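You operate a simulated robot arm through the tools that you are given. There is no shell and no other tool. Be economical: measure what you need, move in short steps, check, and stop when the job is done.

The job below is to be done with a simulated robot arm. You get a single attempt, and the scene is never put back.

Task
Close the plain door of the wall cabinet. Take the steel jar on the green mat and put it away on the jar shelf. Take the silver tin and put it on top of the pot plant. Switch the grey rocker switch on. Press the yellow book press button two times. Put the red brush on the pink stencil. Open the bottom drawer of the brown desk, put the red tin from the inside of the bottom drawer of the brown desk on top of the blue packet and shut the drawer again. Take the wave stamp on the brown desk and put it away in the stamp bin. Put the jar that says "bronze" from the grey desk on top of the tall block and the jar that says "gold" on the thin cream sheet there. Put the wide white pot on the grey desk away on the large blue mat. The order is free. Set down upright: steel jar, jar.

Only the result counts: the job must be done as asked and must still hold three seconds after the hand-in. Knocking over, shifting, dropping, spilling or breaking anything else fails it. Flat cloth is picked up by pressing the open fingertips on it (5 to 10 N) and closing them slowly along it; thin cloth reads only 2 to 8 mm in the jaws.

Robot
A 7-joint arm with a fingered hand on a trunk, on a base that drives. Base frame: it is fixed to the floor where the robot stands at the start and does not move with it; the origin is under the middle of the robot, x ahead of it, y to its left, z up. Units: mm, rad, N and s.
Its first joint turns from -2.897 to 2.897 rad. Places, roughly: bead jar, bronze jar, powder jar [-4500, 1750, 750]; blue packet (9x6x3 cm) [-100, 3000, 800]; bottom drawer of the brown desk [-2400, 3200, 600]; grey rocker switch [200, 2300, 800]; jar shelf (47x14 cm) [-4980, 1400, 880]; large blue mat [-2400, 200, 800]; pink stencil (15x10x3 cm) [-500, 4100, 1200]; plain door of the wall cabinet [1200, -100, 1700]; pot plant (9x9x11 cm) [700, 1700, 800]; red brush (2x2x19 cm) [-300, 3700, 800]; red tin (7x7x4 cm) [-2300, 3200, 600]; silver tin (9x9x5 cm) [900, 1700, 800]; stamp bin (34x22 cm) [-1660, -80, 860]; steel jar [1000, 1500, 750]; tall block (6x6x5 cm) [-4500, 2000, 800]; thin cream sheet (8x11x1 cm) [-4300, 1900, 800]; wave stamp (6x4x3 cm) [-3100, 3100, 800]; wide white pot [-4500, 1750, 750]; yellow book press button [-100, 3300, 1000]. Payload 4.7 kg.
The tool frame sits at the grasp point between the pads (the TCP): z along the fingers, y along the line on which they close. The tips reach 36 mm beyond it. Largest opening 120 mm; the body of the gripper starts 42 mm behind the TCP. The gripper is a hand of 5 fingers: y runs from the thumb to the fingers, the wrist lies at [-18, -122, -210] in the tool frame.
Orientation is that of the tool frame in the base frame, as [roll, pitch, yaw] about the fixed x, y, z axes, in that order (R = Rz(yaw) Ry(pitch) Rx(roll)). With the fingers straight down and the wrist toward the robot, the tool's x, y and z point along [0, 1, 0], [1, 0, 0] and [0, 0, -1] of the base frame.

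Tools
- The arm moves only by the tool nudge_tool. Its argument "rows" is a list that holds one entry, the list of rows, each a list of 6 numbers: the shift along the base's x, y, z in mm, then the turn, a rotation vector about the base's x, y, z in rad. In form: [[[tx, ty, tz, wx, wy, wz], ...]]. A call has 1 to 8 rows; each row shifts and turns the commanded pose from where the row before left it. Rows are played at 5 a second. More than 50 mm and 0.15 rad between two rows, and nothing of the call is played. A pose out of reach is approached as far as the arm can. The call stops where the force on the tool passes 40 N (or 10 N more than at its start, if that is more) or the arm is blocked; 0.2 s more then pass. In this call time passes only in rows, and 0.2 s behind the last. The reply holds the time, the measured pose of the TCP, the force on the tool along the base axes, the opening and the grip force, in the units named above and with some noise, with the torque about the TCP (base axes, N m) and any sound that the robot's microphone picked up.
- Cameras (640 x 400 px; columns grow to the right, rows downward): "scene" is now at [-241.7, 81.2, 1281]; the picture's right is [-0.09, -1.00, 0.00], its down [0.13, -0.01, -0.99] and it looks along [0.99, -0.09, 0.13] (base axes); focal length 272 px, centre (320, 200). "wrist" rides on the gripper at [73, -91, -143] in the tool frame; the picture's right is [-0.80, 0.28, -0.53], its down [-0.53, -0.73, 0.42] and it looks along [-0.27, 0.62, 0.74] (tool axes); focal length 234 px, centre (320, 200). There is no depth. A picture from a camera that has moved, and an enlarged one, comes with that camera's place and axes in the base frame and with its lens. The place of the scene camera against the robot may be out by one fixed shift of up to 12 mm in any direction.
- snapshot(camera): a new picture of that camera. The clock stands still meanwhile.
- drive_base(legs): drives the robot by 1 to 6 legs, each [ahead, turn to the left] in mm and rad, along the robot's own axes; the way and the turn of a leg run together, so that a leg with both is an arc; at most 1500 mm and 3.142 rad a leg. The arm and the cameras ride along, it lands a little off, and it stops where it bumps. It gives what a move gives.
- curl_fingers(index, middle, ring, little, thumb_bend, thumb_turn): sets how far each is bent, from 0 (flat) to 1 (curled in); at 0.3 the hand is open as for a grip, at 0.7 the pads meet at the TCP. One left out holds its place. A second passes; each finger stops where it meets its share of the squeeze, and holds until it gets a number again. It is the only way to open and close the hand. It gives what a move gives, with no picture; readings hold the bend of each and the force on index, middle, ring, little, thumb and palm. thumb_turn goes from beside the hand (0) to across from the fingers (1), as for a grip.
- pan_tilt(pan, tilt): turns the head with the scene camera to pan (to the left, within 2.496 rad either way) and tilt (down, from -0.506 to 1.204), counted from straight ahead of the robot. It gives what a move gives.
- enlarge(camera, box): a new picture of the part [left, top, right, bottom] of that camera's present view, enlarged. The clock stands still meanwhile.
- finish_job(): hands the job in; it is judged then, once.

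Go step by step. Nothing tells you exact positions but the pictures and the camera data: compare them with the known pose of the tool, close in by small moves and look again before you grip or let go. The budget is 535 turns and 326 pictures, counting those below and the enlarged ones. Unless the task says otherwise, let go and move clear before handing in, and close with one line.

The tools are called after "Request:" as name(argument=value, ...) on one line, values as JSON. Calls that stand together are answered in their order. nudge_tool: Moves the arm, as the interface text tells. Its arguments: {"type":"object","properties":{"rows":{"type":"array","items":{"type":"array","items":{"type":"array","items":{"type":"number"}}}}},"required":["rows"]} The other tools are called the same way: curl_fingers (index, middle, ring, little, thumb_bend, thumb_turn) moves the fingers one by one; drive_base (legs) drives the base; pan_tilt (pan, tilt) turns the head that bears the scene camera; snapshot (camera) takes a picture; enlarge (camera, box) takes an enlarged picture of a part of a camera's view; finish_job () hands the job in.

At the start:

```text
clock: 0.0
ee_pos: [835.6, 66.3, 1000.2]
ee_rot: [3.141, 0.0, 1.572]
ft_force: [0.2, -0.5, -0.7]
moment: [0.01, 0.0, 0.0]
opening: 119.5
finger_force: 0.1
shape: jaw
bend: [0.3, 0.3, 0.3, 0.3, 0.3, 0.98]
finger forces: [0.0, 0.0, 0.1, 0.0, 0.0, 0.0]
robot x, y, heading: [2.0, 0.4, 0.001]
head pan, tilt: [-0.094, -0.129]
```

scene: 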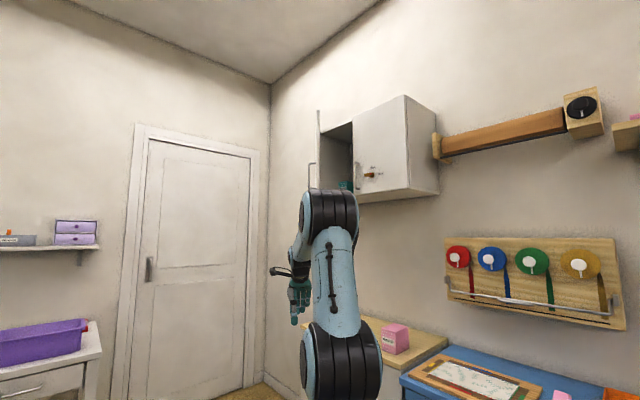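
wrist: 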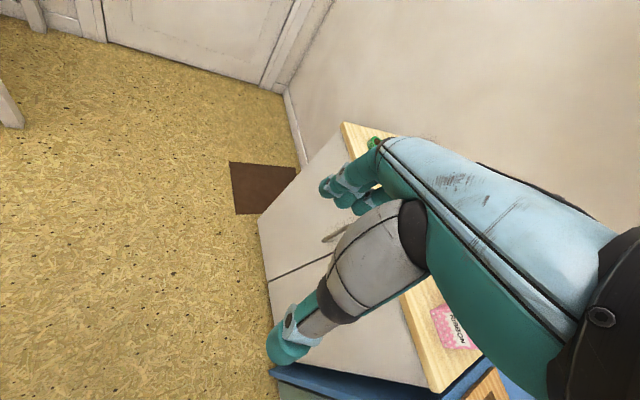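

I see the wall cabinet ahead, with one door standing open edge-on at the left. I will look closer at it first.

Request:
enlarge(camera="scene", box=[260, 80, 460, 205])

Request:
pan_tilt(pan=0.9, tilt=0.3)

Request:
snapshot(camera="scene")

```text
3.20 times, centred on (360, 142) of scene
camera zoom: at [-241.7, 81.2, 1281.0], right [-0.09, -1.0, 0.0], down [0.13, -0.01, -0.99], along [0.99, -0.09, 0.13], focal length 870 px, centre (192, 384)
```

zoom: 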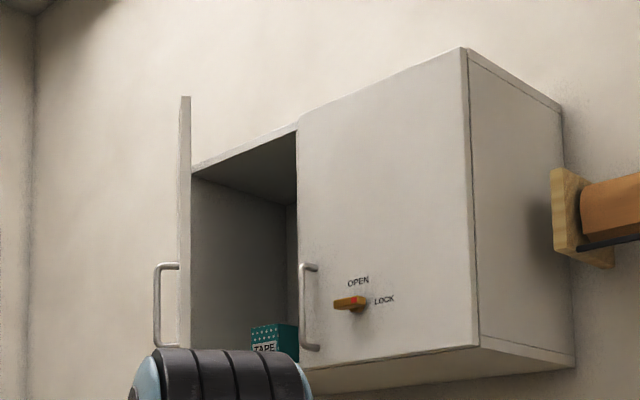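

```text
clock: 1.3
ee_pos: [835.0, 65.8, 999.9]
ee_rot: [-3.14, 0.001, 1.571]
ft_force: [-0.4, 0.2, -0.4]
moment: [0.02, -0.04, -0.02]
opening: 119.6
finger_force: 0.1
shape: jaw
bend: [0.3, 0.3, 0.3, 0.3, 0.3, 0.98]
finger forces: [0.0, 0.1, 0.0, 0.0, 0.0, 0.0]
robot x, y, heading: [-3.2, 1.8, -0.001]
head pan, tilt: [0.901, 0.3]
```

```text
322 pictures are left
camera scene: at [-269.3, 162.5, 1242.0], right [0.78, -0.62, 0.0], down [-0.18, -0.23, -0.96], along [0.59, 0.75, -0.3], focal length 272 px, centre (320, 200)
```

scene: 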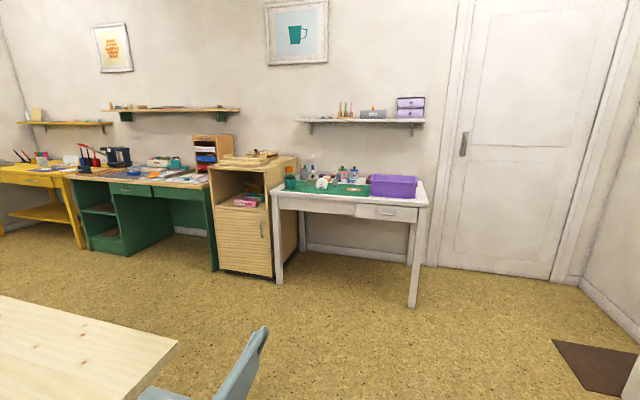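

The room is turned by about 0.6 rad against the base frame; the plain door stands half open about 1.1 m ahead. I survey the surroundings before moving.

Request:
pan_tilt(pan=-0.1, tilt=0.55)

Request:
snapshot(camera="scene")

Request:
pan_tilt(pan=1.9, tilt=0.3)

Request:
snapshot(camera="scene")

Request:
pan_tilt(pan=2.49, tilt=0.3)

Request:
snapshot(camera="scene")

Request:
pan_tilt(pan=-1.8, tilt=0.3)

Request:
snapshot(camera="scene")

```text
clock: 2.5
ee_pos: [835.6, 66.5, 999.5]
ee_rot: [-3.141, 0.0, 1.57]
ft_force: [0.2, -1.0, -0.4]
moment: [0.02, -0.01, 0.0]
opening: 119.2
finger_force: 0.0
shape: jaw
bend: [0.3, 0.3, 0.3, 0.3, 0.3, 0.98]
finger forces: [0.0, 0.0, 0.1, 0.0, 0.1, 0.0]
robot x, y, heading: [-0.4, -2.1, -0.0]
head pan, tilt: [-0.099, 0.55]
```

```text
321 pictures are left
camera scene: at [-238.0, 80.5, 1219.0], right [-0.1, -1.0, 0.0], down [-0.52, 0.05, -0.85], along [0.85, -0.08, -0.52], focal length 272 px, centre (320, 200)
```

scene: 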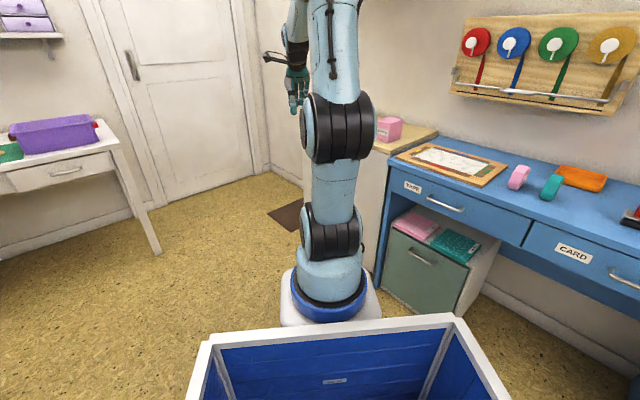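

```text
clock: 4.5
ee_pos: [835.3, 67.8, 999.5]
ee_rot: [-3.141, -0.001, 1.572]
ft_force: [-0.2, 0.4, -0.4]
moment: [0.0, 0.0, -0.01]
opening: 119.5
finger_force: 0.1
shape: jaw
bend: [0.3, 0.3, 0.3, 0.3, 0.3, 0.98]
finger forces: [0.1, 0.1, 0.0, 0.0, 0.0, 0.1]
robot x, y, heading: [-0.5, -0.6, -0.001]
head pan, tilt: [1.901, 0.3]
```

```text
320 pictures are left
camera scene: at [-357.6, 177.7, 1241.9], right [0.95, 0.32, 0.0], down [0.1, -0.28, -0.96], along [-0.31, 0.9, -0.3], focal length 272 px, centre (320, 200)
```

scene: 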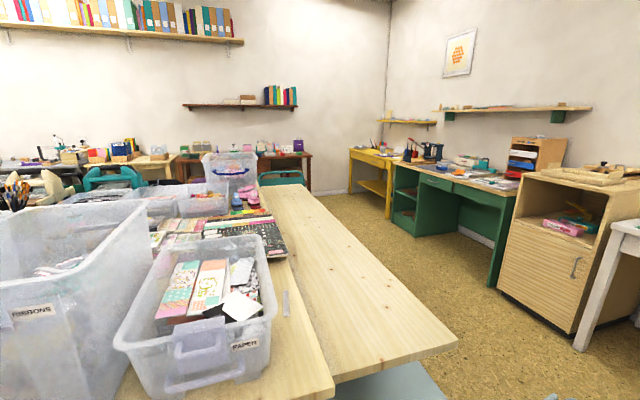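

```text
clock: 5.5
ee_pos: [835.0, 67.6, 1000.5]
ee_rot: [3.141, 0.001, 1.57]
ft_force: [0.5, -0.1, 0.4]
moment: [0.01, -0.01, -0.01]
opening: 119.5
finger_force: 0.1
shape: jaw
bend: [0.3, 0.3, 0.3, 0.3, 0.3, 0.98]
finger forces: [0.0, 0.0, 0.1, 0.1, 0.0, 0.0]
robot x, y, heading: [-2.8, 2.4, -0.001]
head pan, tilt: [2.491, 0.3]
```

```text
319 pictures are left
camera scene: at [-401.6, 146.0, 1241.9], right [0.61, 0.8, 0.0], down [0.23, -0.18, -0.96], along [-0.76, 0.58, -0.3], focal length 272 px, centre (320, 200)
```

scene: 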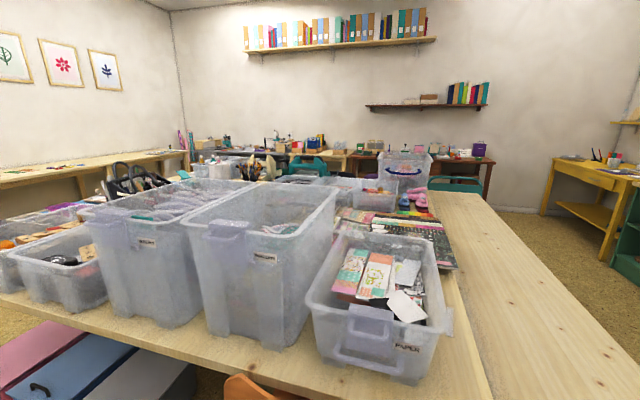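

```text
clock: 8.9
ee_pos: [836.0, 66.9, 1000.1]
ee_rot: [3.14, 0.0, 1.571]
ft_force: [0.4, -0.4, -0.3]
moment: [0.01, 0.0, 0.05]
opening: 119.6
finger_force: 0.1
shape: jaw
bend: [0.3, 0.3, 0.3, 0.3, 0.3, 0.98]
finger forces: [0.0, 0.0, 0.0, 0.1, 0.0, 0.1]
robot x, y, heading: [-0.1, -0.1, 0.003]
head pan, tilt: [-1.799, 0.3]
```

```text
318 pictures are left
camera scene: at [-348.5, -1.6, 1241.9], right [-0.97, 0.23, 0.0], down [0.07, 0.29, -0.96], along [-0.22, -0.93, -0.3], focal length 272 px, centre (320, 200)
```

scene: 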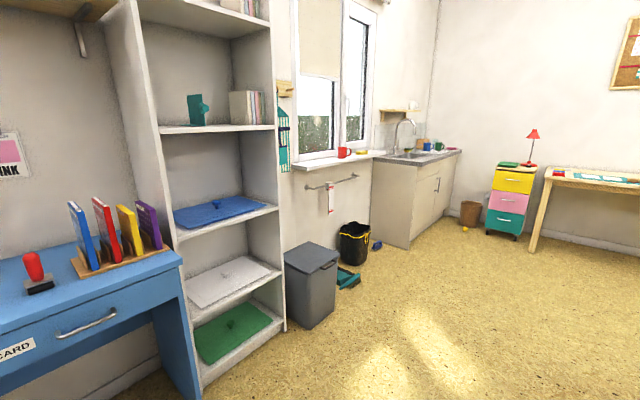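

The plain door is the left one, opened about 45°, with its free edge near [1050, -30] and z 1490–1900. I raise the arm and tilt the fingers forward so that I can push the door from its outer (left) side.

Request:
nudge_tool(rows=[[[-15, 8, 45, 0, -0.131, 0], [-15, 8, 45, 0, -0.131, 0], [-15, 8, 45, 0, -0.131, 0], [-15, 8, 45, 0, -0.131, 0], [-15, 8, 45, 0, -0.131, 0], [-15, 8, 45, 0, -0.131, 0]]])

Request:
nudge_tool(rows=[[[-15, 8, 48, 0, -0.131, 0], [-15, 8, 48, 0, -0.131, 0], [-15, 8, 48, 0, -0.131, 0], [-15, 8, 48, 0, -0.131, 0], [-15, 8, 48, 0, -0.131, 0], [-15, 8, 48, 0, -0.131, 0]]])

Request:
pan_tilt(pan=0.0, tilt=-0.2)

Request:
snapshot(camera="scene")

```text
clock: 10.3
ee_pos: [746.6, 115.4, 1268.9]
ee_rot: [2.356, 0.001, 1.568]
ft_force: [1.0, -0.1, -0.5]
moment: [0.0, 0.0, 0.01]
opening: 119.7
finger_force: 0.1
shape: jaw
bend: [0.3, 0.3, 0.3, 0.3, 0.3, 0.98]
finger forces: [0.0, 0.0, 0.0, 0.0, 0.1, 0.1]
robot x, y, heading: [-1.9, 3.5, 0.004]
head pan, tilt: [-1.799, 0.3]
```

```text
refused: row 1 steps farther than a row can; nothing moved
```

```text
clock: 12.1
ee_pos: [745.8, 115.5, 1270.2]
ee_rot: [2.356, 0.0, 1.572]
ft_force: [-0.9, -0.4, 0.6]
moment: [-0.02, 0.01, -0.05]
opening: 119.7
finger_force: 0.2
shape: jaw
bend: [0.3, 0.3, 0.3, 0.3, 0.3, 0.98]
finger forces: [0.1, 0.1, 0.0, 0.0, 0.0, 0.1]
robot x, y, heading: [-0.7, -3.1, -0.003]
head pan, tilt: [0.0, -0.201]
```

```text
317 pictures are left
camera scene: at [-244.2, 89.3, 1287.1], right [0.0, -1.0, 0.0], down [0.2, 0.0, -0.98], along [0.98, 0.0, 0.2], focal length 272 px, centre (320, 200)
```

scene: 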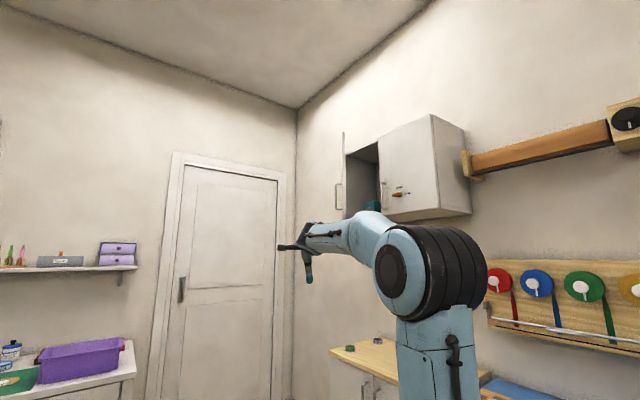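

Request:
nudge_tool(rows=[[[-10, 8, 45, 0, -0.131, 0], [-10, 8, 45, 0, -0.131, 0], [-10, 8, 45, 0, -0.131, 0], [-10, 8, 45, 0, -0.131, 0], [-10, 8, 45, 0, -0.131, 0], [-10, 8, 45, 0, -0.131, 0]]])

Request:
nudge_tool(rows=[[[0, 0, 49, 0, 0, 0], [0, 0, 49, 0, 0, 0], [0, 0, 49, 0, 0, 0]]])

Request:
snapshot(camera="scene")

```text
clock: 13.5
ee_pos: [685.7, 161.4, 1541.5]
ee_rot: [1.568, 0.0, 1.572]
ft_force: [0.3, -0.1, -0.3]
moment: [0.0, -0.01, 0.02]
opening: 119.7
finger_force: 0.1
shape: jaw
bend: [0.3, 0.3, 0.3, 0.3, 0.3, 0.98]
finger forces: [0.1, 0.0, 0.0, 0.0, 0.1, 0.0]
robot x, y, heading: [-2.6, -1.9, -0.001]
head pan, tilt: [0.0, -0.201]
```

```text
clock: 14.3
ee_pos: [684.7, 162.9, 1687.9]
ee_rot: [1.569, 0.001, 1.57]
ft_force: [0.2, -0.3, 0.3]
moment: [-0.01, 0.0, 0.02]
opening: 119.9
finger_force: 0.0
shape: jaw
bend: [0.3, 0.3, 0.3, 0.3, 0.3, 0.98]
finger forces: [0.0, 0.0, 0.0, 0.0, 0.0, 0.0]
robot x, y, heading: [4.6, -0.8, -0.007]
head pan, tilt: [0.0, -0.201]
```

```text
316 pictures are left
camera scene: at [-244.1, 89.4, 1287.1], right [0.0, -1.0, 0.0], down [0.2, 0.0, -0.98], along [0.98, 0.0, 0.2], focal length 272 px, centre (320, 200)
```

scene: 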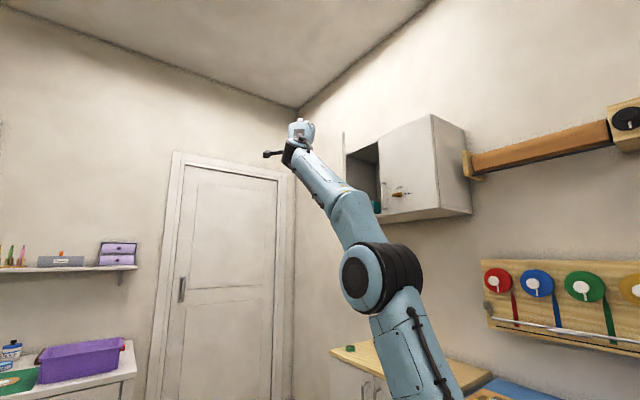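

The arm reaches the height well. I drive ahead 370 mm and look again.

Request:
drive_base(legs=[[370, 0]])

Request:
snapshot(camera="scene")

Request:
snapshot(camera="wrist")

```text
clock: 16.7
ee_pos: [1059.0, 160.2, 1688.0]
ee_rot: [1.569, 0.0, 1.569]
ft_force: [-0.7, 0.6, -0.4]
moment: [0.0, 0.0, 0.0]
opening: 120.0
finger_force: 0.0
shape: jaw
bend: [0.3, 0.3, 0.3, 0.3, 0.3, 0.98]
finger forces: [0.0, 0.0, 0.1, 0.0, 0.0, 0.0]
robot x, y, heading: [374.0, -1.0, 0.0]
head pan, tilt: [0.0, -0.201]
```

```text
315 pictures are left
camera scene: at [129.7, 89.5, 1287.1], right [0.0, -1.0, 0.0], down [0.2, 0.0, -0.98], along [0.98, 0.0, 0.2], focal length 272 px, centre (320, 200)
```

scene: 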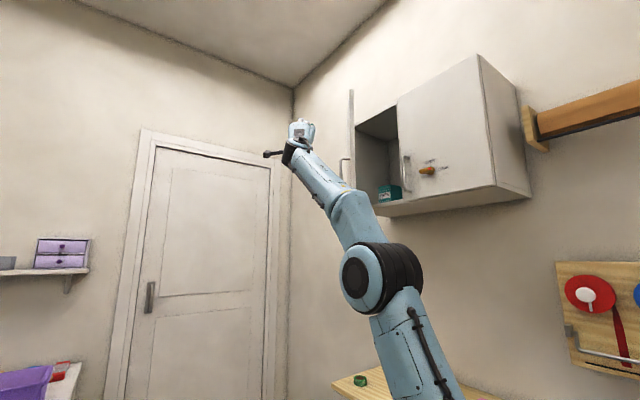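

```text
314 pictures are left
camera wrist: at [916.3, 232.6, 1596.3], right [-0.53, -0.8, 0.28], down [0.42, -0.53, -0.73], along [0.74, -0.27, 0.62], focal length 234 px, centre (320, 200)
```

wrist: 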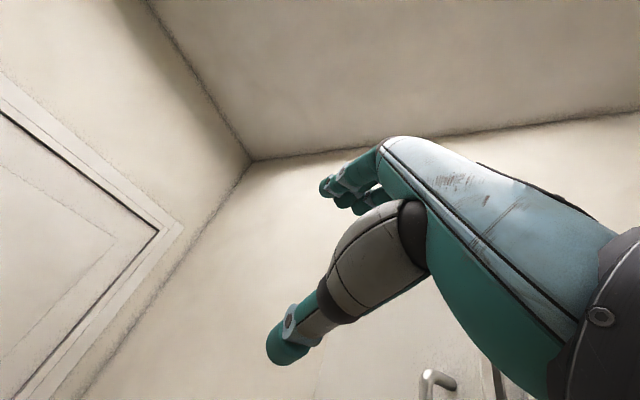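

The free edge lies near [1066, -30], the handle below z 1640. I place the hand above the handle level and slide it toward the door in -y, watching force.

Request:
nudge_tool(rows=[[[20, 0, 30, 0, 0, 0], [20, 0, 25, 0, 0, 0], [0, -40, 0, 0, 0, 0], [0, -40, 0, 0, 0, 0], [0, -20, 0, 0, 0, 0]]])

Request:
nudge_tool(rows=[[[0, -15, 0, 0, 0, 0], [0, -15, 0, 0, 0, 0], [0, -15, 0, 0, 0, 0], [0, -15, 0, 0, 0, 0], [0, -15, 0, 0, 0, 0]]])

Request:
snapshot(camera="scene")

```text
clock: 17.9
ee_pos: [1099.3, 61.0, 1741.9]
ee_rot: [1.568, 0.0, 1.568]
ft_force: [-0.4, -0.8, 0.4]
moment: [-0.01, -0.01, 0.0]
opening: 120.1
finger_force: 0.0
shape: jaw
bend: [0.3, 0.3, 0.3, 0.3, 0.3, 0.98]
finger forces: [0.0, 0.0, 0.0, 0.1, 0.1, 0.1]
robot x, y, heading: [374.5, -2.2, 0.001]
head pan, tilt: [0.0, -0.201]
```

```text
clock: 19.1
ee_pos: [1099.5, -9.7, 1742.3]
ee_rot: [1.569, 0.001, 1.567]
ft_force: [-0.8, 0.1, -0.2]
moment: [0.0, -0.04, -0.01]
opening: 120.1
finger_force: 0.1
shape: jaw
bend: [0.3, 0.3, 0.3, 0.3, 0.3, 0.98]
finger forces: [0.0, 0.0, 0.0, 0.1, 0.1, 0.0]
out of reach, approached as far as the arm can: row 4
robot x, y, heading: [375.6, -1.0, -0.005]
head pan, tilt: [0.0, -0.201]
```

```text
313 pictures are left
camera scene: at [129.7, 89.5, 1287.1], right [0.0, -1.0, 0.0], down [0.2, 0.0, -0.98], along [0.98, 0.0, 0.2], focal length 272 px, centre (320, 200)
```

scene: 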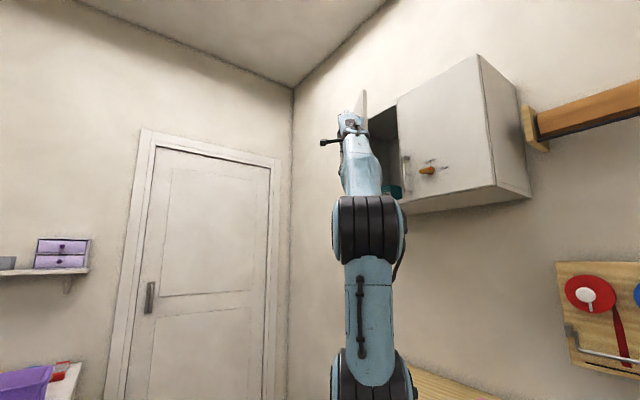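

The door is already moving with the hand. I keep pushing.

Request:
nudge_tool(rows=[[[0, -20, -5, 0, 0, 0], [0, -20, -5, 0, 0, 0], [0, -20, -5, 0, 0, 0], [0, -20, -5, 0, 0, 0]]])

Request:
snapshot(camera="scene")

```text
clock: 20.1
ee_pos: [1099.3, -91.0, 1724.0]
ee_rot: [1.57, 0.0, 1.57]
ft_force: [0.5, 0.0, 0.2]
moment: [0.0, 0.03, -0.02]
opening: 120.0
finger_force: 0.1
shape: jaw
bend: [0.3, 0.3, 0.3, 0.3, 0.3, 0.98]
finger forces: [0.1, 0.0, 0.0, 0.1, 0.0, 0.0]
robot x, y, heading: [371.9, -0.2, -0.0]
head pan, tilt: [0.0, -0.201]
```

```text
312 pictures are left
camera scene: at [129.7, 89.5, 1287.1], right [0.0, -1.0, 0.0], down [0.2, 0.0, -0.98], along [0.98, 0.0, 0.2], focal length 272 px, centre (320, 200)
```

scene: 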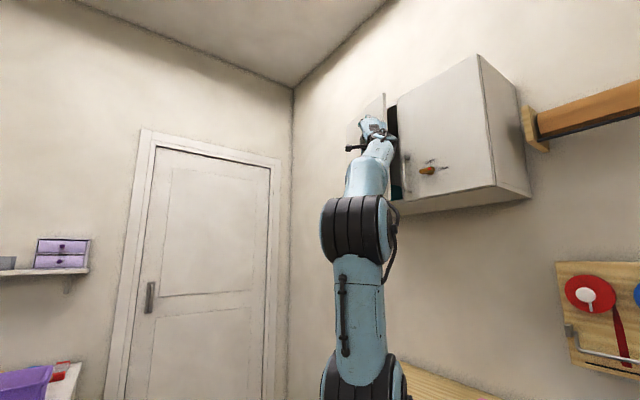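

Door about three quarters closed. I push on, now also a bit forward.

Request:
nudge_tool(rows=[[[5, -15, 0, 0, 0, 0], [5, -15, 0, 0, 0, 0], [5, -15, 0, 0, 0, 0], [5, -15, 0, 0, 0, 0]]])

Request:
snapshot(camera="scene")

```text
clock: 21.1
ee_pos: [1119.8, -148.9, 1724.0]
ee_rot: [1.569, 0.0, 1.566]
ft_force: [0.0, 1.3, 0.4]
moment: [0.0, 0.01, -0.05]
opening: 120.1
finger_force: 0.1
shape: jaw
bend: [0.3, 0.3, 0.3, 0.3, 0.3, 0.98]
finger forces: [0.0, 0.1, 0.0, 0.0, 0.1, 0.0]
robot x, y, heading: [373.4, -1.4, 0.0]
head pan, tilt: [0.0, -0.201]
```

```text
311 pictures are left
camera scene: at [129.6, 89.5, 1287.1], right [0.0, -1.0, 0.0], down [0.2, 0.0, -0.98], along [0.98, 0.0, 0.2], focal length 272 px, centre (320, 200)
```

scene: 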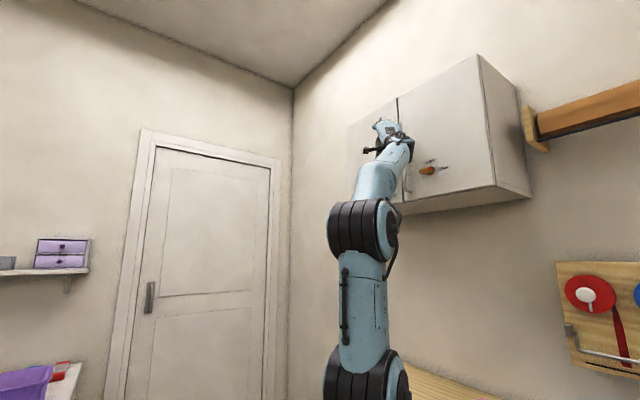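

It looks almost shut. A last gentle press along the wall normal until force rises.

Request:
nudge_tool(rows=[[[5, -8, 0, 0, 0, 0], [5, -8, 0, 0, 0, 0], [5, -8, 0, 0, 0, 0], [5, -8, 0, 0, 0, 0]]])

Request:
enlarge(camera="scene", box=[320, 50, 540, 220])

```text
clock: 22.1
ee_pos: [1133.1, -176.5, 1727.8]
ee_rot: [1.562, 0.007, 1.573]
ft_force: [-20.9, 20.8, -9.1]
moment: [-1.23, -1.34, -0.46]
opening: 120.0
finger_force: 0.0
shape: jaw
bend: [0.3, 0.3, 0.3, 0.31, 0.3, 0.98]
finger forces: [0.1, 0.0, 17.2, 13.3, 0.1, 0.1]
robot x, y, heading: [369.2, -3.8, -0.002]
head pan, tilt: [0.0, -0.201]
```

```text
2.35 times, centred on (430, 135) of scene
camera zoom: at [128.2, 90.7, 1286.7], right [0.0, -1.0, 0.0], down [0.2, 0.0, -0.98], along [0.98, 0.0, 0.2], focal length 640 px, centre (61, 353)
```

zoom: 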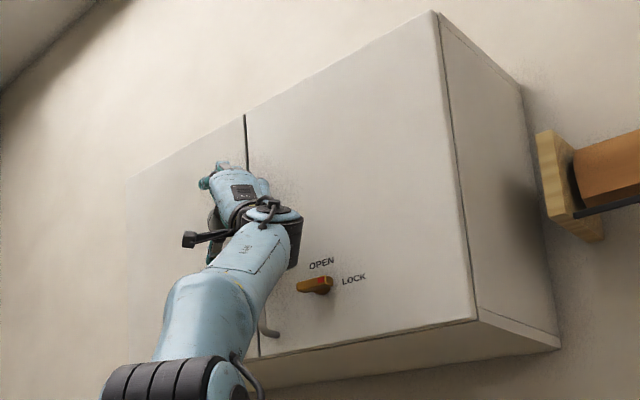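

The door meets its stop with about 30 N. I back off and look whether it stays shut.

Request:
nudge_tool(rows=[[[-20, 30, 0, 0, 0, 0], [-20, 40, 0, 0, 0, 0], [-20, 40, 0, 0, 0, 0], [-40, 20, 0, 0, 0, 0], [-45, 0, 0, 0, 0, 0], [-45, 0, 0, 0, 0, 0]]])

Request:
enlarge(camera="scene", box=[320, 50, 540, 220])

```text
clock: 23.5
ee_pos: [950.0, -51.9, 1723.1]
ee_rot: [1.571, 0.0, 1.566]
ft_force: [1.6, -1.5, -1.2]
moment: [0.0, -0.08, 0.06]
opening: 120.1
finger_force: 0.0
shape: jaw
bend: [0.3, 0.3, 0.3, 0.3, 0.3, 0.98]
finger forces: [0.1, 0.0, 0.0, 0.1, 0.1, 0.1]
robot x, y, heading: [372.4, 2.8, -0.001]
head pan, tilt: [0.0, -0.201]
```

```text
2.35 times, centred on (430, 135) of scene
camera zoom: at [129.9, 89.4, 1287.1], right [0.0, -1.0, 0.0], down [0.2, 0.0, -0.98], along [0.98, 0.0, 0.2], focal length 640 px, centre (61, 353)
```

zoom: 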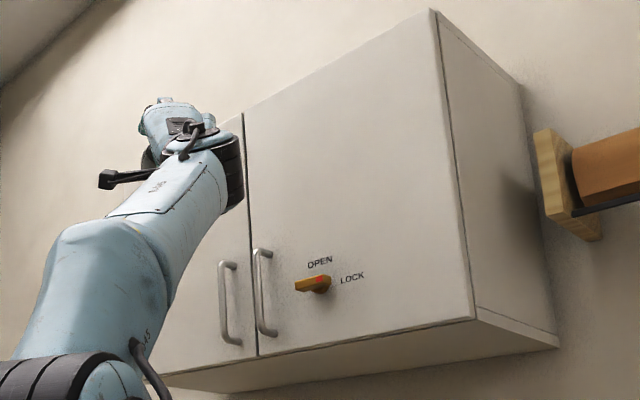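

The door is shut. Next is the white table on the left wall: I fold the arm back, fingers down, and then drive there.

Request:
nudge_tool(rows=[[[0, 0, -45, 0, 0.131, 0], [0, 0, -45, 0, 0.131, 0], [0, 0, -45, 0, 0.131, 0], [0, 0, -45, 0, 0.131, 0], [0, 0, -45, 0, 0.131, 0], [0, 0, -45, 0, 0.131, 0]]])

Request:
nudge_tool(rows=[[[-3, 0, -40, 0, 0.131, 0], [0, 0, -40, 0, 0.131, 0], [0, 0, -40, 0, 0.131, 0], [0, 0, -40, 0, 0.131, 0], [0, 0, -40, 0, 0.131, 0], [0, 0, -40, 0, 0.131, 0]]])

Request:
drive_base(legs=[[0, 1.5], [650, 0]])

Request:
pan_tilt(pan=0, tilt=0.4)

Request:
snapshot(camera="scene")

```text
clock: 24.9
ee_pos: [949.5, -50.2, 1454.8]
ee_rot: [2.358, 0.001, 1.57]
ft_force: [-0.6, 0.1, -0.2]
moment: [-0.03, -0.01, -0.02]
opening: 120.0
finger_force: 0.0
shape: jaw
bend: [0.3, 0.3, 0.3, 0.3, 0.3, 0.98]
finger forces: [0.1, 0.0, 0.1, 0.0, 0.1, 0.0]
robot x, y, heading: [373.8, -2.5, -0.005]
head pan, tilt: [0.0, -0.201]
```

```text
clock: 26.3
ee_pos: [946.9, -63.8, 1214.1]
ee_rot: [3.105, -0.004, 1.574]
ft_force: [0.3, -0.5, 0.7]
moment: [-0.02, 0.0, 0.0]
opening: 120.0
finger_force: 0.1
shape: jaw
bend: [0.3, 0.3, 0.3, 0.3, 0.3, 0.98]
finger forces: [0.0, 0.0, 0.0, 0.1, 0.1, 0.1]
out of reach, approached as far as the arm can: row 6
robot x, y, heading: [375.1, -1.5, -0.003]
head pan, tilt: [0.0, -0.201]
```

```text
clock: 33.5
ee_pos: [542.9, 1217.2, 1212.3]
ee_rot: [3.104, -0.004, 3.062]
ft_force: [-0.4, -0.6, 0.5]
moment: [0.01, -0.02, 0.0]
opening: 119.9
finger_force: 0.0
shape: jaw
bend: [0.3, 0.3, 0.3, 0.3, 0.3, 0.98]
finger forces: [0.0, 0.1, 0.2, 0.0, 0.1, 0.0]
robot x, y, heading: [426.5, 649.8, 1.482]
head pan, tilt: [0.0, -0.201]
```

```text
clock: 34.5
ee_pos: [541.5, 1217.6, 1213.0]
ee_rot: [3.105, -0.005, 3.061]
ft_force: [-0.6, -0.5, 0.4]
moment: [0.0, 0.01, 0.0]
opening: 119.8
finger_force: 0.2
shape: jaw
bend: [0.3, 0.3, 0.3, 0.3, 0.3, 0.98]
finger forces: [0.1, 0.0, 0.0, 0.0, 0.1, 0.0]
robot x, y, heading: [431.5, 650.8, 1.486]
head pan, tilt: [0.0, 0.4]
```

```text
308 pictures are left
camera scene: at [332.1, 431.6, 1232.7], right [1.0, -0.09, 0.0], down [-0.03, -0.39, -0.92], along [0.08, 0.92, -0.39], focal length 272 px, centre (320, 200)
```

scene: 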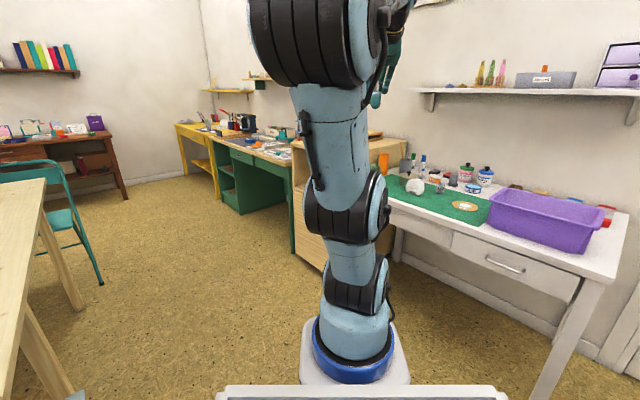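

I see the white table with the green mat, a purple bin, and small items. I zoom in on it to locate jar, tin and pot plant.

Request:
enlarge(camera="scene", box=[370, 130, 520, 224])

```text
4.26 times, centred on (445, 177) of scene
camera zoom: at [332.1, 431.6, 1232.7], right [1.0, -0.09, 0.0], down [-0.03, -0.39, -0.92], along [0.08, 0.92, -0.39], focal length 1157 px, centre (-212, 298)
```

zoom: 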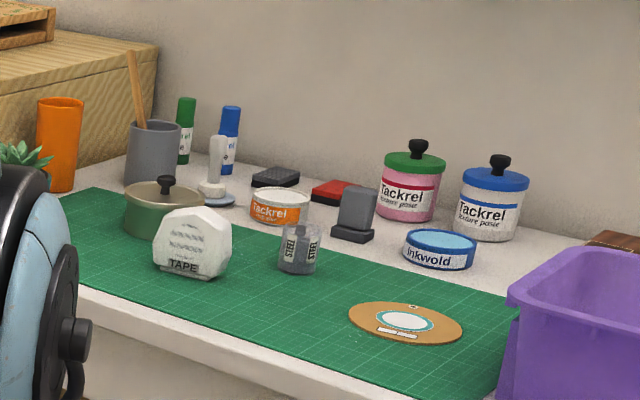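

The steel jar (clear, "STEEL") is at about [1010, 1590]; the tins and plant stand further left. I drive to in front of the table and face it.

Request:
drive_base(legs=[[450, 0], [0, -0.86]])

Request:
pan_tilt(pan=0.35, tilt=0.5)

Request:
snapshot(camera="scene")

Request:
snapshot(camera="wrist")

```text
clock: 39.5
ee_pos: [973.8, 1375.1, 1213.4]
ee_rot: [3.105, -0.004, 2.193]
ft_force: [0.1, -0.3, 0.6]
moment: [0.01, 0.0, 0.0]
opening: 119.8
finger_force: 0.1
shape: jaw
bend: [0.3, 0.3, 0.3, 0.3, 0.3, 0.98]
finger forces: [0.0, 0.0, 0.0, 0.0, 0.1, 0.0]
robot x, y, heading: [468.8, 1090.5, 0.614]
head pan, tilt: [0.0, 0.4]
```

```text
clock: 40.3
ee_pos: [974.6, 1376.4, 1212.1]
ee_rot: [3.106, -0.006, 2.194]
ft_force: [-0.4, 1.0, 0.4]
moment: [-0.01, 0.0, -0.04]
opening: 120.0
finger_force: 0.1
shape: jaw
bend: [0.3, 0.3, 0.3, 0.3, 0.3, 0.98]
finger forces: [0.0, 0.0, 0.0, 0.0, 0.0, 0.0]
robot x, y, heading: [469.4, 1094.2, 0.615]
head pan, tilt: [0.351, 0.499]
```

```text
306 pictures are left
camera scene: at [208.3, 1054.3, 1223.5], right [0.82, -0.57, 0.0], down [-0.27, -0.39, -0.88], along [0.5, 0.72, -0.48], focal length 272 px, centre (320, 200)
```

scene: 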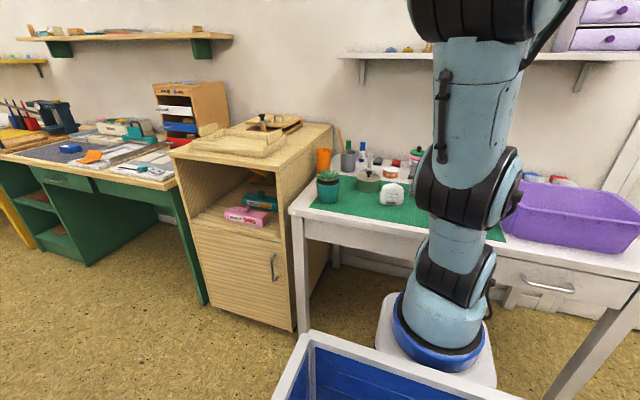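

```text
305 pictures are left
camera wrist: at [853.3, 1377.7, 1353.5], right [0.68, -0.5, 0.53], down [-0.27, -0.85, -0.45], along [0.68, 0.16, -0.72], focal length 234 px, centre (320, 200)
```

wrist: 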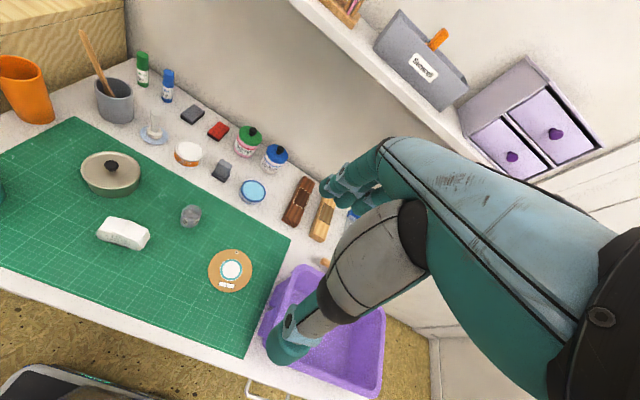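

The lidded round tin at about [903, 1733] matches the silver tin's place, the steel jar is near [1007, 1583], the plant pot at the left of the mat. I check the tin closely.

Request:
enlarge(camera="wrist", box=[0, 100, 256, 260])

Request:
enlarge(camera="scene", box=[290, 140, 420, 221])

```text
2.50 times, centred on (128, 180) of wrist
camera zoom: at [853.3, 1377.7, 1353.5], right [0.68, -0.5, 0.53], down [-0.27, -0.85, -0.45], along [0.68, 0.16, -0.72], focal length 585 px, centre (800, 250)
```

zoom: 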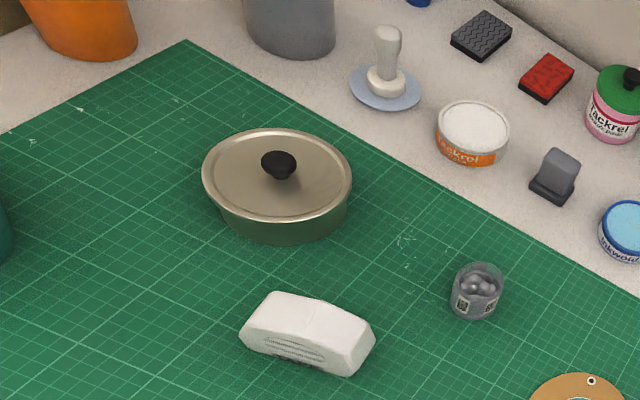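

```text
4.92 times, centred on (355, 180) of scene
camera zoom: at [208.3, 1054.3, 1223.5], right [0.82, -0.57, 0.0], down [-0.27, -0.39, -0.88], along [0.5, 0.72, -0.48], focal length 1339 px, centre (148, 296)
```

zoom: 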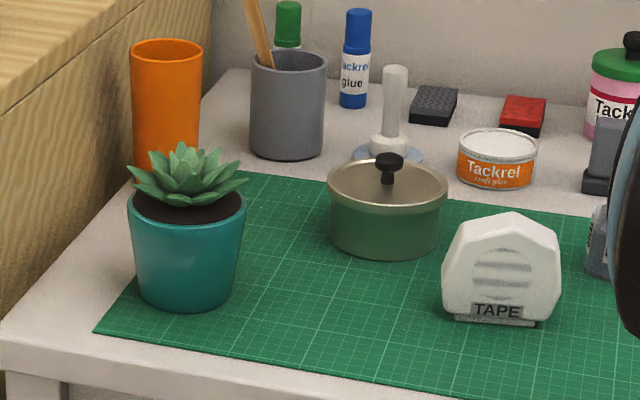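

The tin has a silver rim and knob; its centre is about [907, 1736], table z about 750. I move above it.

Request:
nudge_tool(rows=[[[-8.4, 45, -15, -0.021, 0.029, 0], [-8.4, 45, -15, 0, 0, 0], [-8.4, 45, -15, 0, 0, 0], [-8.4, 45, -15, 0, 0, 0], [-8.4, 45, -15, 0, 0, 0], [-8.4, 45, -15, 0, 0, 0], [-8.4, 45, -15, 0, 0, 0], [-8.4, 45, -15, 0, 0, 0]]])

Request:
nudge_tool(rows=[[[0, 0, -45, 0, 0, 0], [0, 0, -45, 0, 0, 0], [0, 0, -45, 0, 0, 0]]])

Request:
snapshot(camera="wrist")

Request:
snapshot(camera="scene")

```text
clock: 42.1
ee_pos: [999.1, 1409.7, 1120.3]
ee_rot: [3.129, -0.028, 2.212]
ft_force: [-0.8, -0.5, -0.4]
moment: [0.04, -0.02, 0.01]
opening: 120.1
finger_force: 0.1
shape: jaw
bend: [0.3, 0.3, 0.3, 0.3, 0.3, 0.98]
finger forces: [0.1, 0.0, 0.0, 0.0, 0.0, 0.1]
out of reach, approached as far as the arm can: row 1, 2, 3, 4, 5, 6, 7, 8
robot x, y, heading: [463.8, 1093.7, 0.617]
head pan, tilt: [0.351, 0.499]
```

```text
clock: 42.9
ee_pos: [1009.2, 1405.3, 985.8]
ee_rot: [3.139, -0.006, 2.192]
ft_force: [0.5, -0.3, 0.5]
moment: [-0.01, -0.05, 0.0]
opening: 119.9
finger_force: 0.1
shape: jaw
bend: [0.3, 0.3, 0.3, 0.3, 0.3, 0.98]
finger forces: [0.0, 0.0, 0.0, 0.0, 0.1, 0.0]
out of reach, approached as far as the arm can: row 1
robot x, y, heading: [468.7, 1097.7, 0.614]
head pan, tilt: [0.351, 0.499]
```

```text
302 pictures are left
camera wrist: at [892.5, 1409.1, 1129.4], right [0.7, -0.49, 0.52], down [-0.28, -0.86, -0.43], along [0.66, 0.15, -0.74], focal length 234 px, centre (320, 200)
```

wrist: 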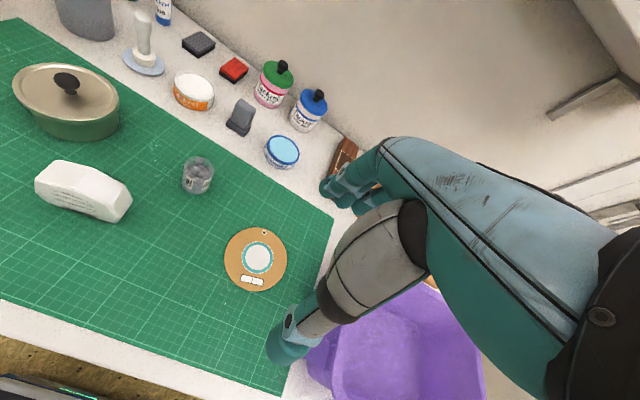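

```text
301 pictures are left
camera scene: at [208.1, 1054.3, 1223.5], right [0.82, -0.57, 0.0], down [-0.27, -0.39, -0.88], along [0.5, 0.72, -0.48], focal length 272 px, centre (320, 200)
```

scene: 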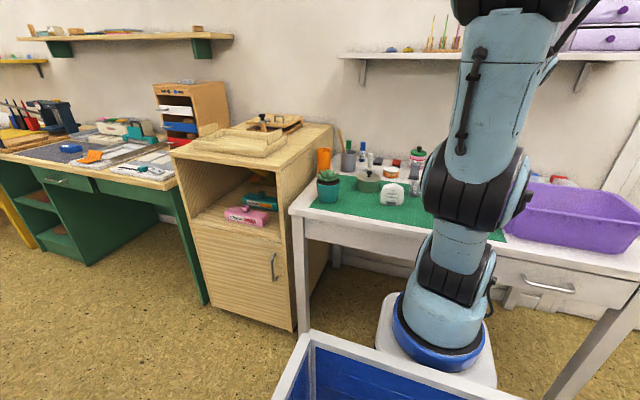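

At this height the arm moves freely again. I go sideways to above the tin.

Request:
nudge_tool(rows=[[[-14, 46, -5, 0, 0, 0], [-14, 46, -5, 0, 0, 0], [-14, 46, -5, 0, 0, 0], [-14, 46, -5, 0, 0, 0], [-14, 46, -5, 0, 0, 0]]])

Request:
snapshot(camera="wrist")

```text
clock: 44.1
ee_pos: [1012.7, 1446.4, 970.5]
ee_rot: [-3.136, -0.026, 2.211]
ft_force: [0.5, -1.7, 1.1]
moment: [-0.02, -0.01, -0.01]
opening: 119.8
finger_force: 0.0
shape: jaw
bend: [0.3, 0.3, 0.3, 0.3, 0.3, 0.98]
finger forces: [0.1, 0.1, 0.0, 0.1, 0.1, 0.0]
out of reach, approached as far as the arm can: row 1, 2, 3, 4, 5
robot x, y, heading: [471.2, 1093.7, 0.613]
head pan, tilt: [0.351, 0.499]
```

```text
300 pictures are left
camera wrist: at [897.9, 1446.9, 1116.9], right [0.71, -0.49, 0.5], down [-0.28, -0.86, -0.43], along [0.64, 0.17, -0.75], focal length 234 px, centre (320, 200)
```

wrist: 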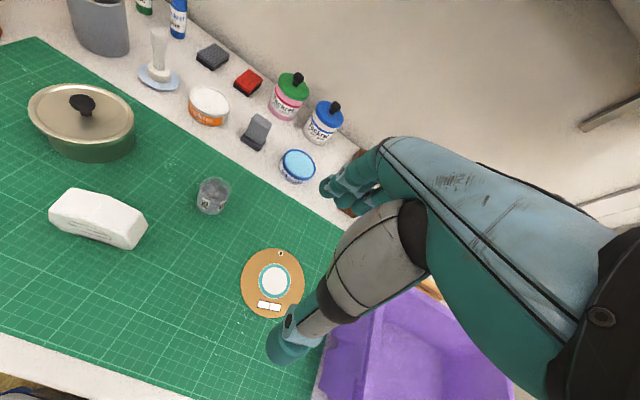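

The hand is too near the arm's own axis, which sits ahead of the robot's middle. I back the base up by 200 mm.

Request:
nudge_tool(rows=[[[0, 0, 30, 0, 0, 0]]])

Request:
drive_base(legs=[[-200, 0]])

Request:
nudge_tool(rows=[[[41, 29, 0, 0, 0, 0], [41, 29, 0, 0, 0, 0], [20, 45, 0, 0, 0, 0], [0, 49, 0, 0, 0, 0], [0, 49, 0, 0, 0, 0], [0, 49, 0, 0, 0, 0]]])

```text
clock: 44.5
ee_pos: [1011.9, 1446.4, 971.3]
ee_rot: [-3.136, -0.026, 2.21]
ft_force: [1.0, -0.7, -0.2]
moment: [-0.03, -0.01, 0.01]
opening: 120.1
finger_force: 0.0
shape: jaw
bend: [0.3, 0.3, 0.3, 0.3, 0.3, 0.98]
finger forces: [0.1, 0.0, 0.1, 0.1, 0.0, 0.0]
out of reach, approached as far as the arm can: row 1
robot x, y, heading: [470.0, 1096.9, 0.614]
head pan, tilt: [0.351, 0.499]
```

```text
clock: 46.1
ee_pos: [848.5, 1330.5, 970.2]
ee_rot: [-3.136, -0.025, 2.214]
ft_force: [0.2, 0.3, -0.3]
moment: [-0.03, 0.01, 0.0]
opening: 120.2
finger_force: 0.0
shape: jaw
bend: [0.3, 0.3, 0.3, 0.3, 0.3, 0.98]
finger forces: [0.0, 0.0, 0.1, 0.1, 0.0, 0.0]
robot x, y, heading: [305.7, 980.7, 0.616]
head pan, tilt: [0.351, 0.499]
```

```text
refused: row 1 steps farther than a row can; nothing moved
```

Request:
nudge_tool(rows=[[[39, 28, 0, 0, 0, 0], [39, 28, 0, 0, 0, 0], [20, 44, 0, 0, 0, 0], [0, 48, 0, 0, 0, 0], [0, 48, 0, 0, 0, 0], [0, 48, 0, 0, 0, 0]]])

Request:
snapshot(camera="wrist")

```text
clock: 47.5
ee_pos: [927.7, 1385.6, 962.9]
ee_rot: [-3.136, -0.03, 2.215]
ft_force: [0.4, 0.2, 0.0]
moment: [-0.01, 0.04, -0.01]
opening: 120.0
finger_force: 0.0
shape: jaw
bend: [0.3, 0.3, 0.3, 0.3, 0.3, 0.98]
finger forces: [0.1, 0.1, 0.0, 0.0, 0.1, 0.0]
out of reach, approached as far as the arm can: row 2, 3, 4, 5, 6
robot x, y, heading: [306.7, 976.9, 0.616]
head pan, tilt: [0.351, 0.499]
```

```text
299 pictures are left
camera wrist: at [813.7, 1385.4, 1108.3], right [0.72, -0.49, 0.5], down [-0.28, -0.86, -0.44], along [0.64, 0.18, -0.75], focal length 234 px, centre (320, 200)
```

wrist: 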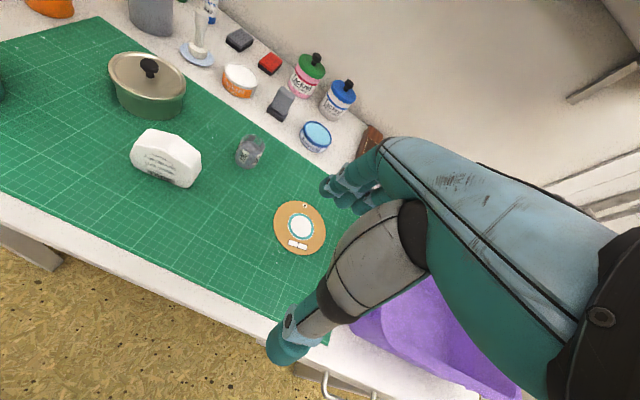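

The arm resists going left with the fixed yaw; I let the hand turn with the arm while moving left.

Request:
nudge_tool(rows=[[[-10, 40, 0, 0, 0, 0.08], [-10, 40, 0, 0, 0, 0.08]]])

Request:
pan_tilt(pan=0.35, tilt=0.1)

Request:
snapshot(camera="scene")

```text
clock: 48.1
ee_pos: [906.7, 1464.2, 962.2]
ee_rot: [-3.136, -0.028, 2.373]
ft_force: [-0.1, 0.7, 0.1]
moment: [0.02, 0.0, -0.02]
opening: 120.0
finger_force: 0.0
shape: jaw
bend: [0.3, 0.3, 0.3, 0.3, 0.3, 0.98]
finger forces: [0.1, 0.1, 0.0, 0.0, 0.0, 0.0]
robot x, y, heading: [306.1, 981.3, 0.618]
head pan, tilt: [0.351, 0.499]
```

```text
clock: 49.0
ee_pos: [907.5, 1464.2, 960.8]
ee_rot: [-3.136, -0.029, 2.373]
ft_force: [-0.9, 0.4, 0.9]
moment: [-0.03, 0.02, 0.03]
opening: 120.0
finger_force: 0.1
shape: jaw
bend: [0.3, 0.3, 0.3, 0.3, 0.3, 0.98]
finger forces: [0.1, 0.1, 0.0, 0.0, 0.1, 0.0]
robot x, y, heading: [305.6, 982.7, 0.611]
head pan, tilt: [0.351, 0.099]
```

```text
298 pictures are left
camera scene: at [44.9, 939.0, 1260.5], right [0.82, -0.57, 0.0], down [-0.06, -0.08, -0.99], along [0.56, 0.82, -0.1], focal length 272 px, centre (320, 200)
```

scene: 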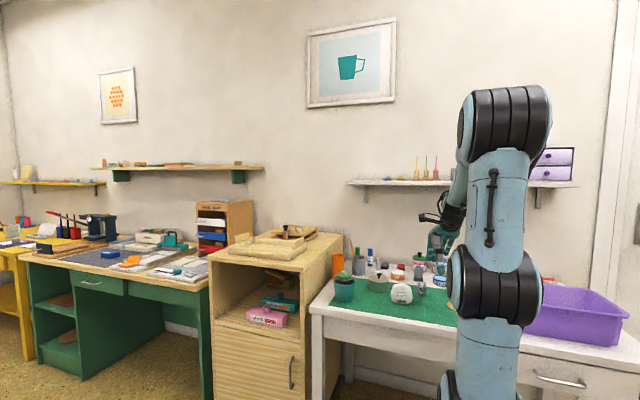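

Turning along works. I continue to the tin.

Request:
nudge_tool(rows=[[[0, 45, 0, 0, 0, 0.05], [0, 45, 0, 0, 0, 0.05], [0, 45, 0, 0, 0, 0.05], [0, 45, 0, 0, 0, 0.05], [0, 45, 0, 0, 0, 0.05]]])

Request:
snapshot(camera="wrist")

```text
clock: 50.2
ee_pos: [907.9, 1682.8, 925.6]
ee_rot: [-3.139, -0.032, 2.625]
ft_force: [0.3, 0.1, 0.7]
moment: [0.03, 0.0, -0.03]
opening: 120.2
finger_force: 0.0
shape: jaw
bend: [0.3, 0.3, 0.3, 0.3, 0.3, 0.98]
finger forces: [0.0, 0.0, 0.0, 0.1, 0.1, 0.0]
out of reach, approached as far as the arm can: row 1, 2, 3, 4
robot x, y, heading: [304.6, 976.7, 0.619]
head pan, tilt: [0.351, 0.099]
```

```text
297 pictures are left
camera wrist: at [802.2, 1636.8, 1071.3], right [0.85, -0.16, 0.5], down [0.09, -0.89, -0.44], along [0.52, 0.42, -0.75], focal length 234 px, centre (320, 200)
```

wrist: 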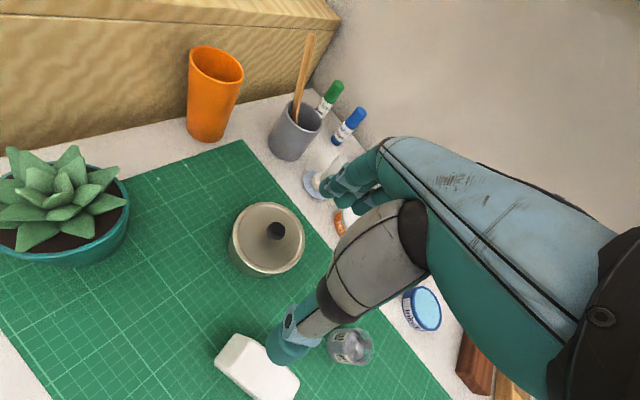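

The tin is right ahead of the fingers. I turn the hand a little more and continue.

Request:
nudge_tool(rows=[[[0, 15, 0, 0, 0, 0.1], [0, 15, 0, 0, 0, 0.1], [0, 15, 0, 0, 0, 0.05]]])

Request:
snapshot(camera="wrist")

```text
clock: 51.0
ee_pos: [906.1, 1727.8, 924.2]
ee_rot: [-3.135, -0.027, 2.873]
ft_force: [0.6, 0.1, 0.6]
moment: [0.0, -0.02, 0.0]
opening: 120.2
finger_force: 0.0
shape: jaw
bend: [0.3, 0.3, 0.3, 0.3, 0.3, 0.98]
finger forces: [0.1, 0.0, 0.0, 0.0, 0.1, 0.0]
robot x, y, heading: [303.9, 977.4, 0.619]
head pan, tilt: [0.351, 0.099]
```

```text
296 pictures are left
camera wrist: at [814.9, 1658.4, 1070.5], right [0.86, 0.05, 0.5], down [0.31, -0.85, -0.43], along [0.4, 0.53, -0.75], focal length 234 px, centre (320, 200)
```

wrist: 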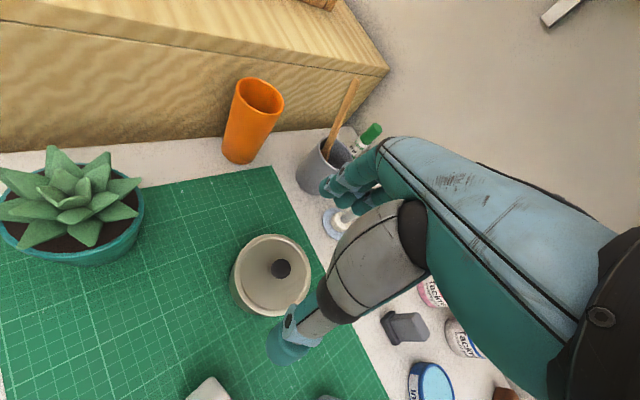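

The hand is now above the tin with the tin's centre 9 mm further out. I shift and descend in steps.

Request:
nudge_tool(rows=[[[-1, 9, -10, 0, 0, 0], [0, 0, -35, 0, 0, 0], [0, 0, -35, 0, 0, 0]]])

Request:
snapshot(camera="wrist")

```text
clock: 51.8
ee_pos: [905.1, 1736.8, 846.2]
ee_rot: [-3.137, -0.028, 2.871]
ft_force: [0.4, 0.9, 0.5]
moment: [0.02, -0.01, 0.05]
opening: 120.0
finger_force: 0.0
shape: jaw
bend: [0.3, 0.3, 0.3, 0.3, 0.3, 0.98]
finger forces: [0.0, 0.0, 0.0, 0.1, 0.0, 0.0]
robot x, y, heading: [302.3, 978.7, 0.617]
head pan, tilt: [0.351, 0.099]
```

```text
295 pictures are left
camera wrist: at [814.6, 1667.8, 991.3], right [0.86, 0.05, 0.5], down [0.31, -0.85, -0.44], along [0.4, 0.53, -0.75], focal length 234 px, centre (320, 200)
```

wrist: 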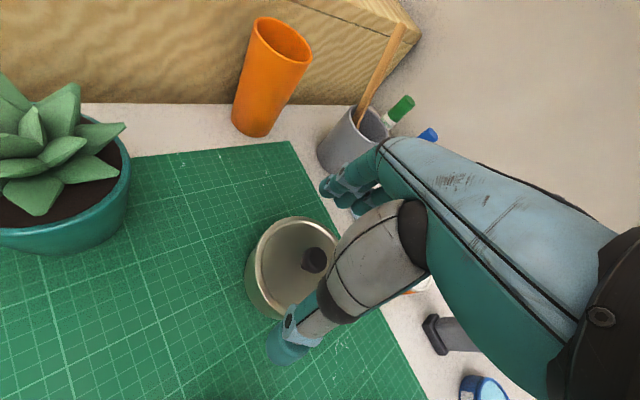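

Alignment agrees with the tin centre. I descend further to grip height.

Request:
nudge_tool(rows=[[[1, -2, -25, 0, 0, 0], [0, 0, -20, 0, 0, 0]]])

Request:
snapshot(camera="wrist")

```text
clock: 52.4
ee_pos: [904.9, 1735.4, 798.6]
ee_rot: [-3.137, -0.027, 2.87]
ft_force: [0.0, -2.1, 3.2]
moment: [-0.11, 0.03, 0.05]
opening: 119.8
finger_force: 0.1
shape: jaw
bend: [0.3, 0.3, 0.3, 0.3, 0.29, 0.98]
finger forces: [0.0, 0.0, 0.0, 0.0, 2.4, 0.0]
robot x, y, heading: [305.6, 981.1, 0.613]
head pan, tilt: [0.351, 0.099]
```

```text
294 pictures are left
camera wrist: at [815.5, 1665.6, 945.9], right [0.86, 0.05, 0.5], down [0.31, -0.85, -0.43], along [0.4, 0.53, -0.75], focal length 234 px, centre (320, 200)
```

wrist: 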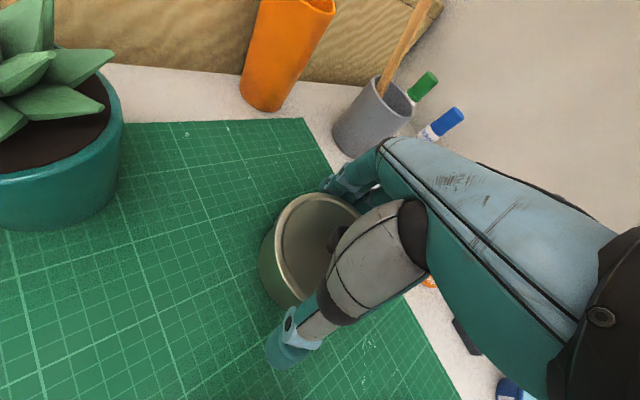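

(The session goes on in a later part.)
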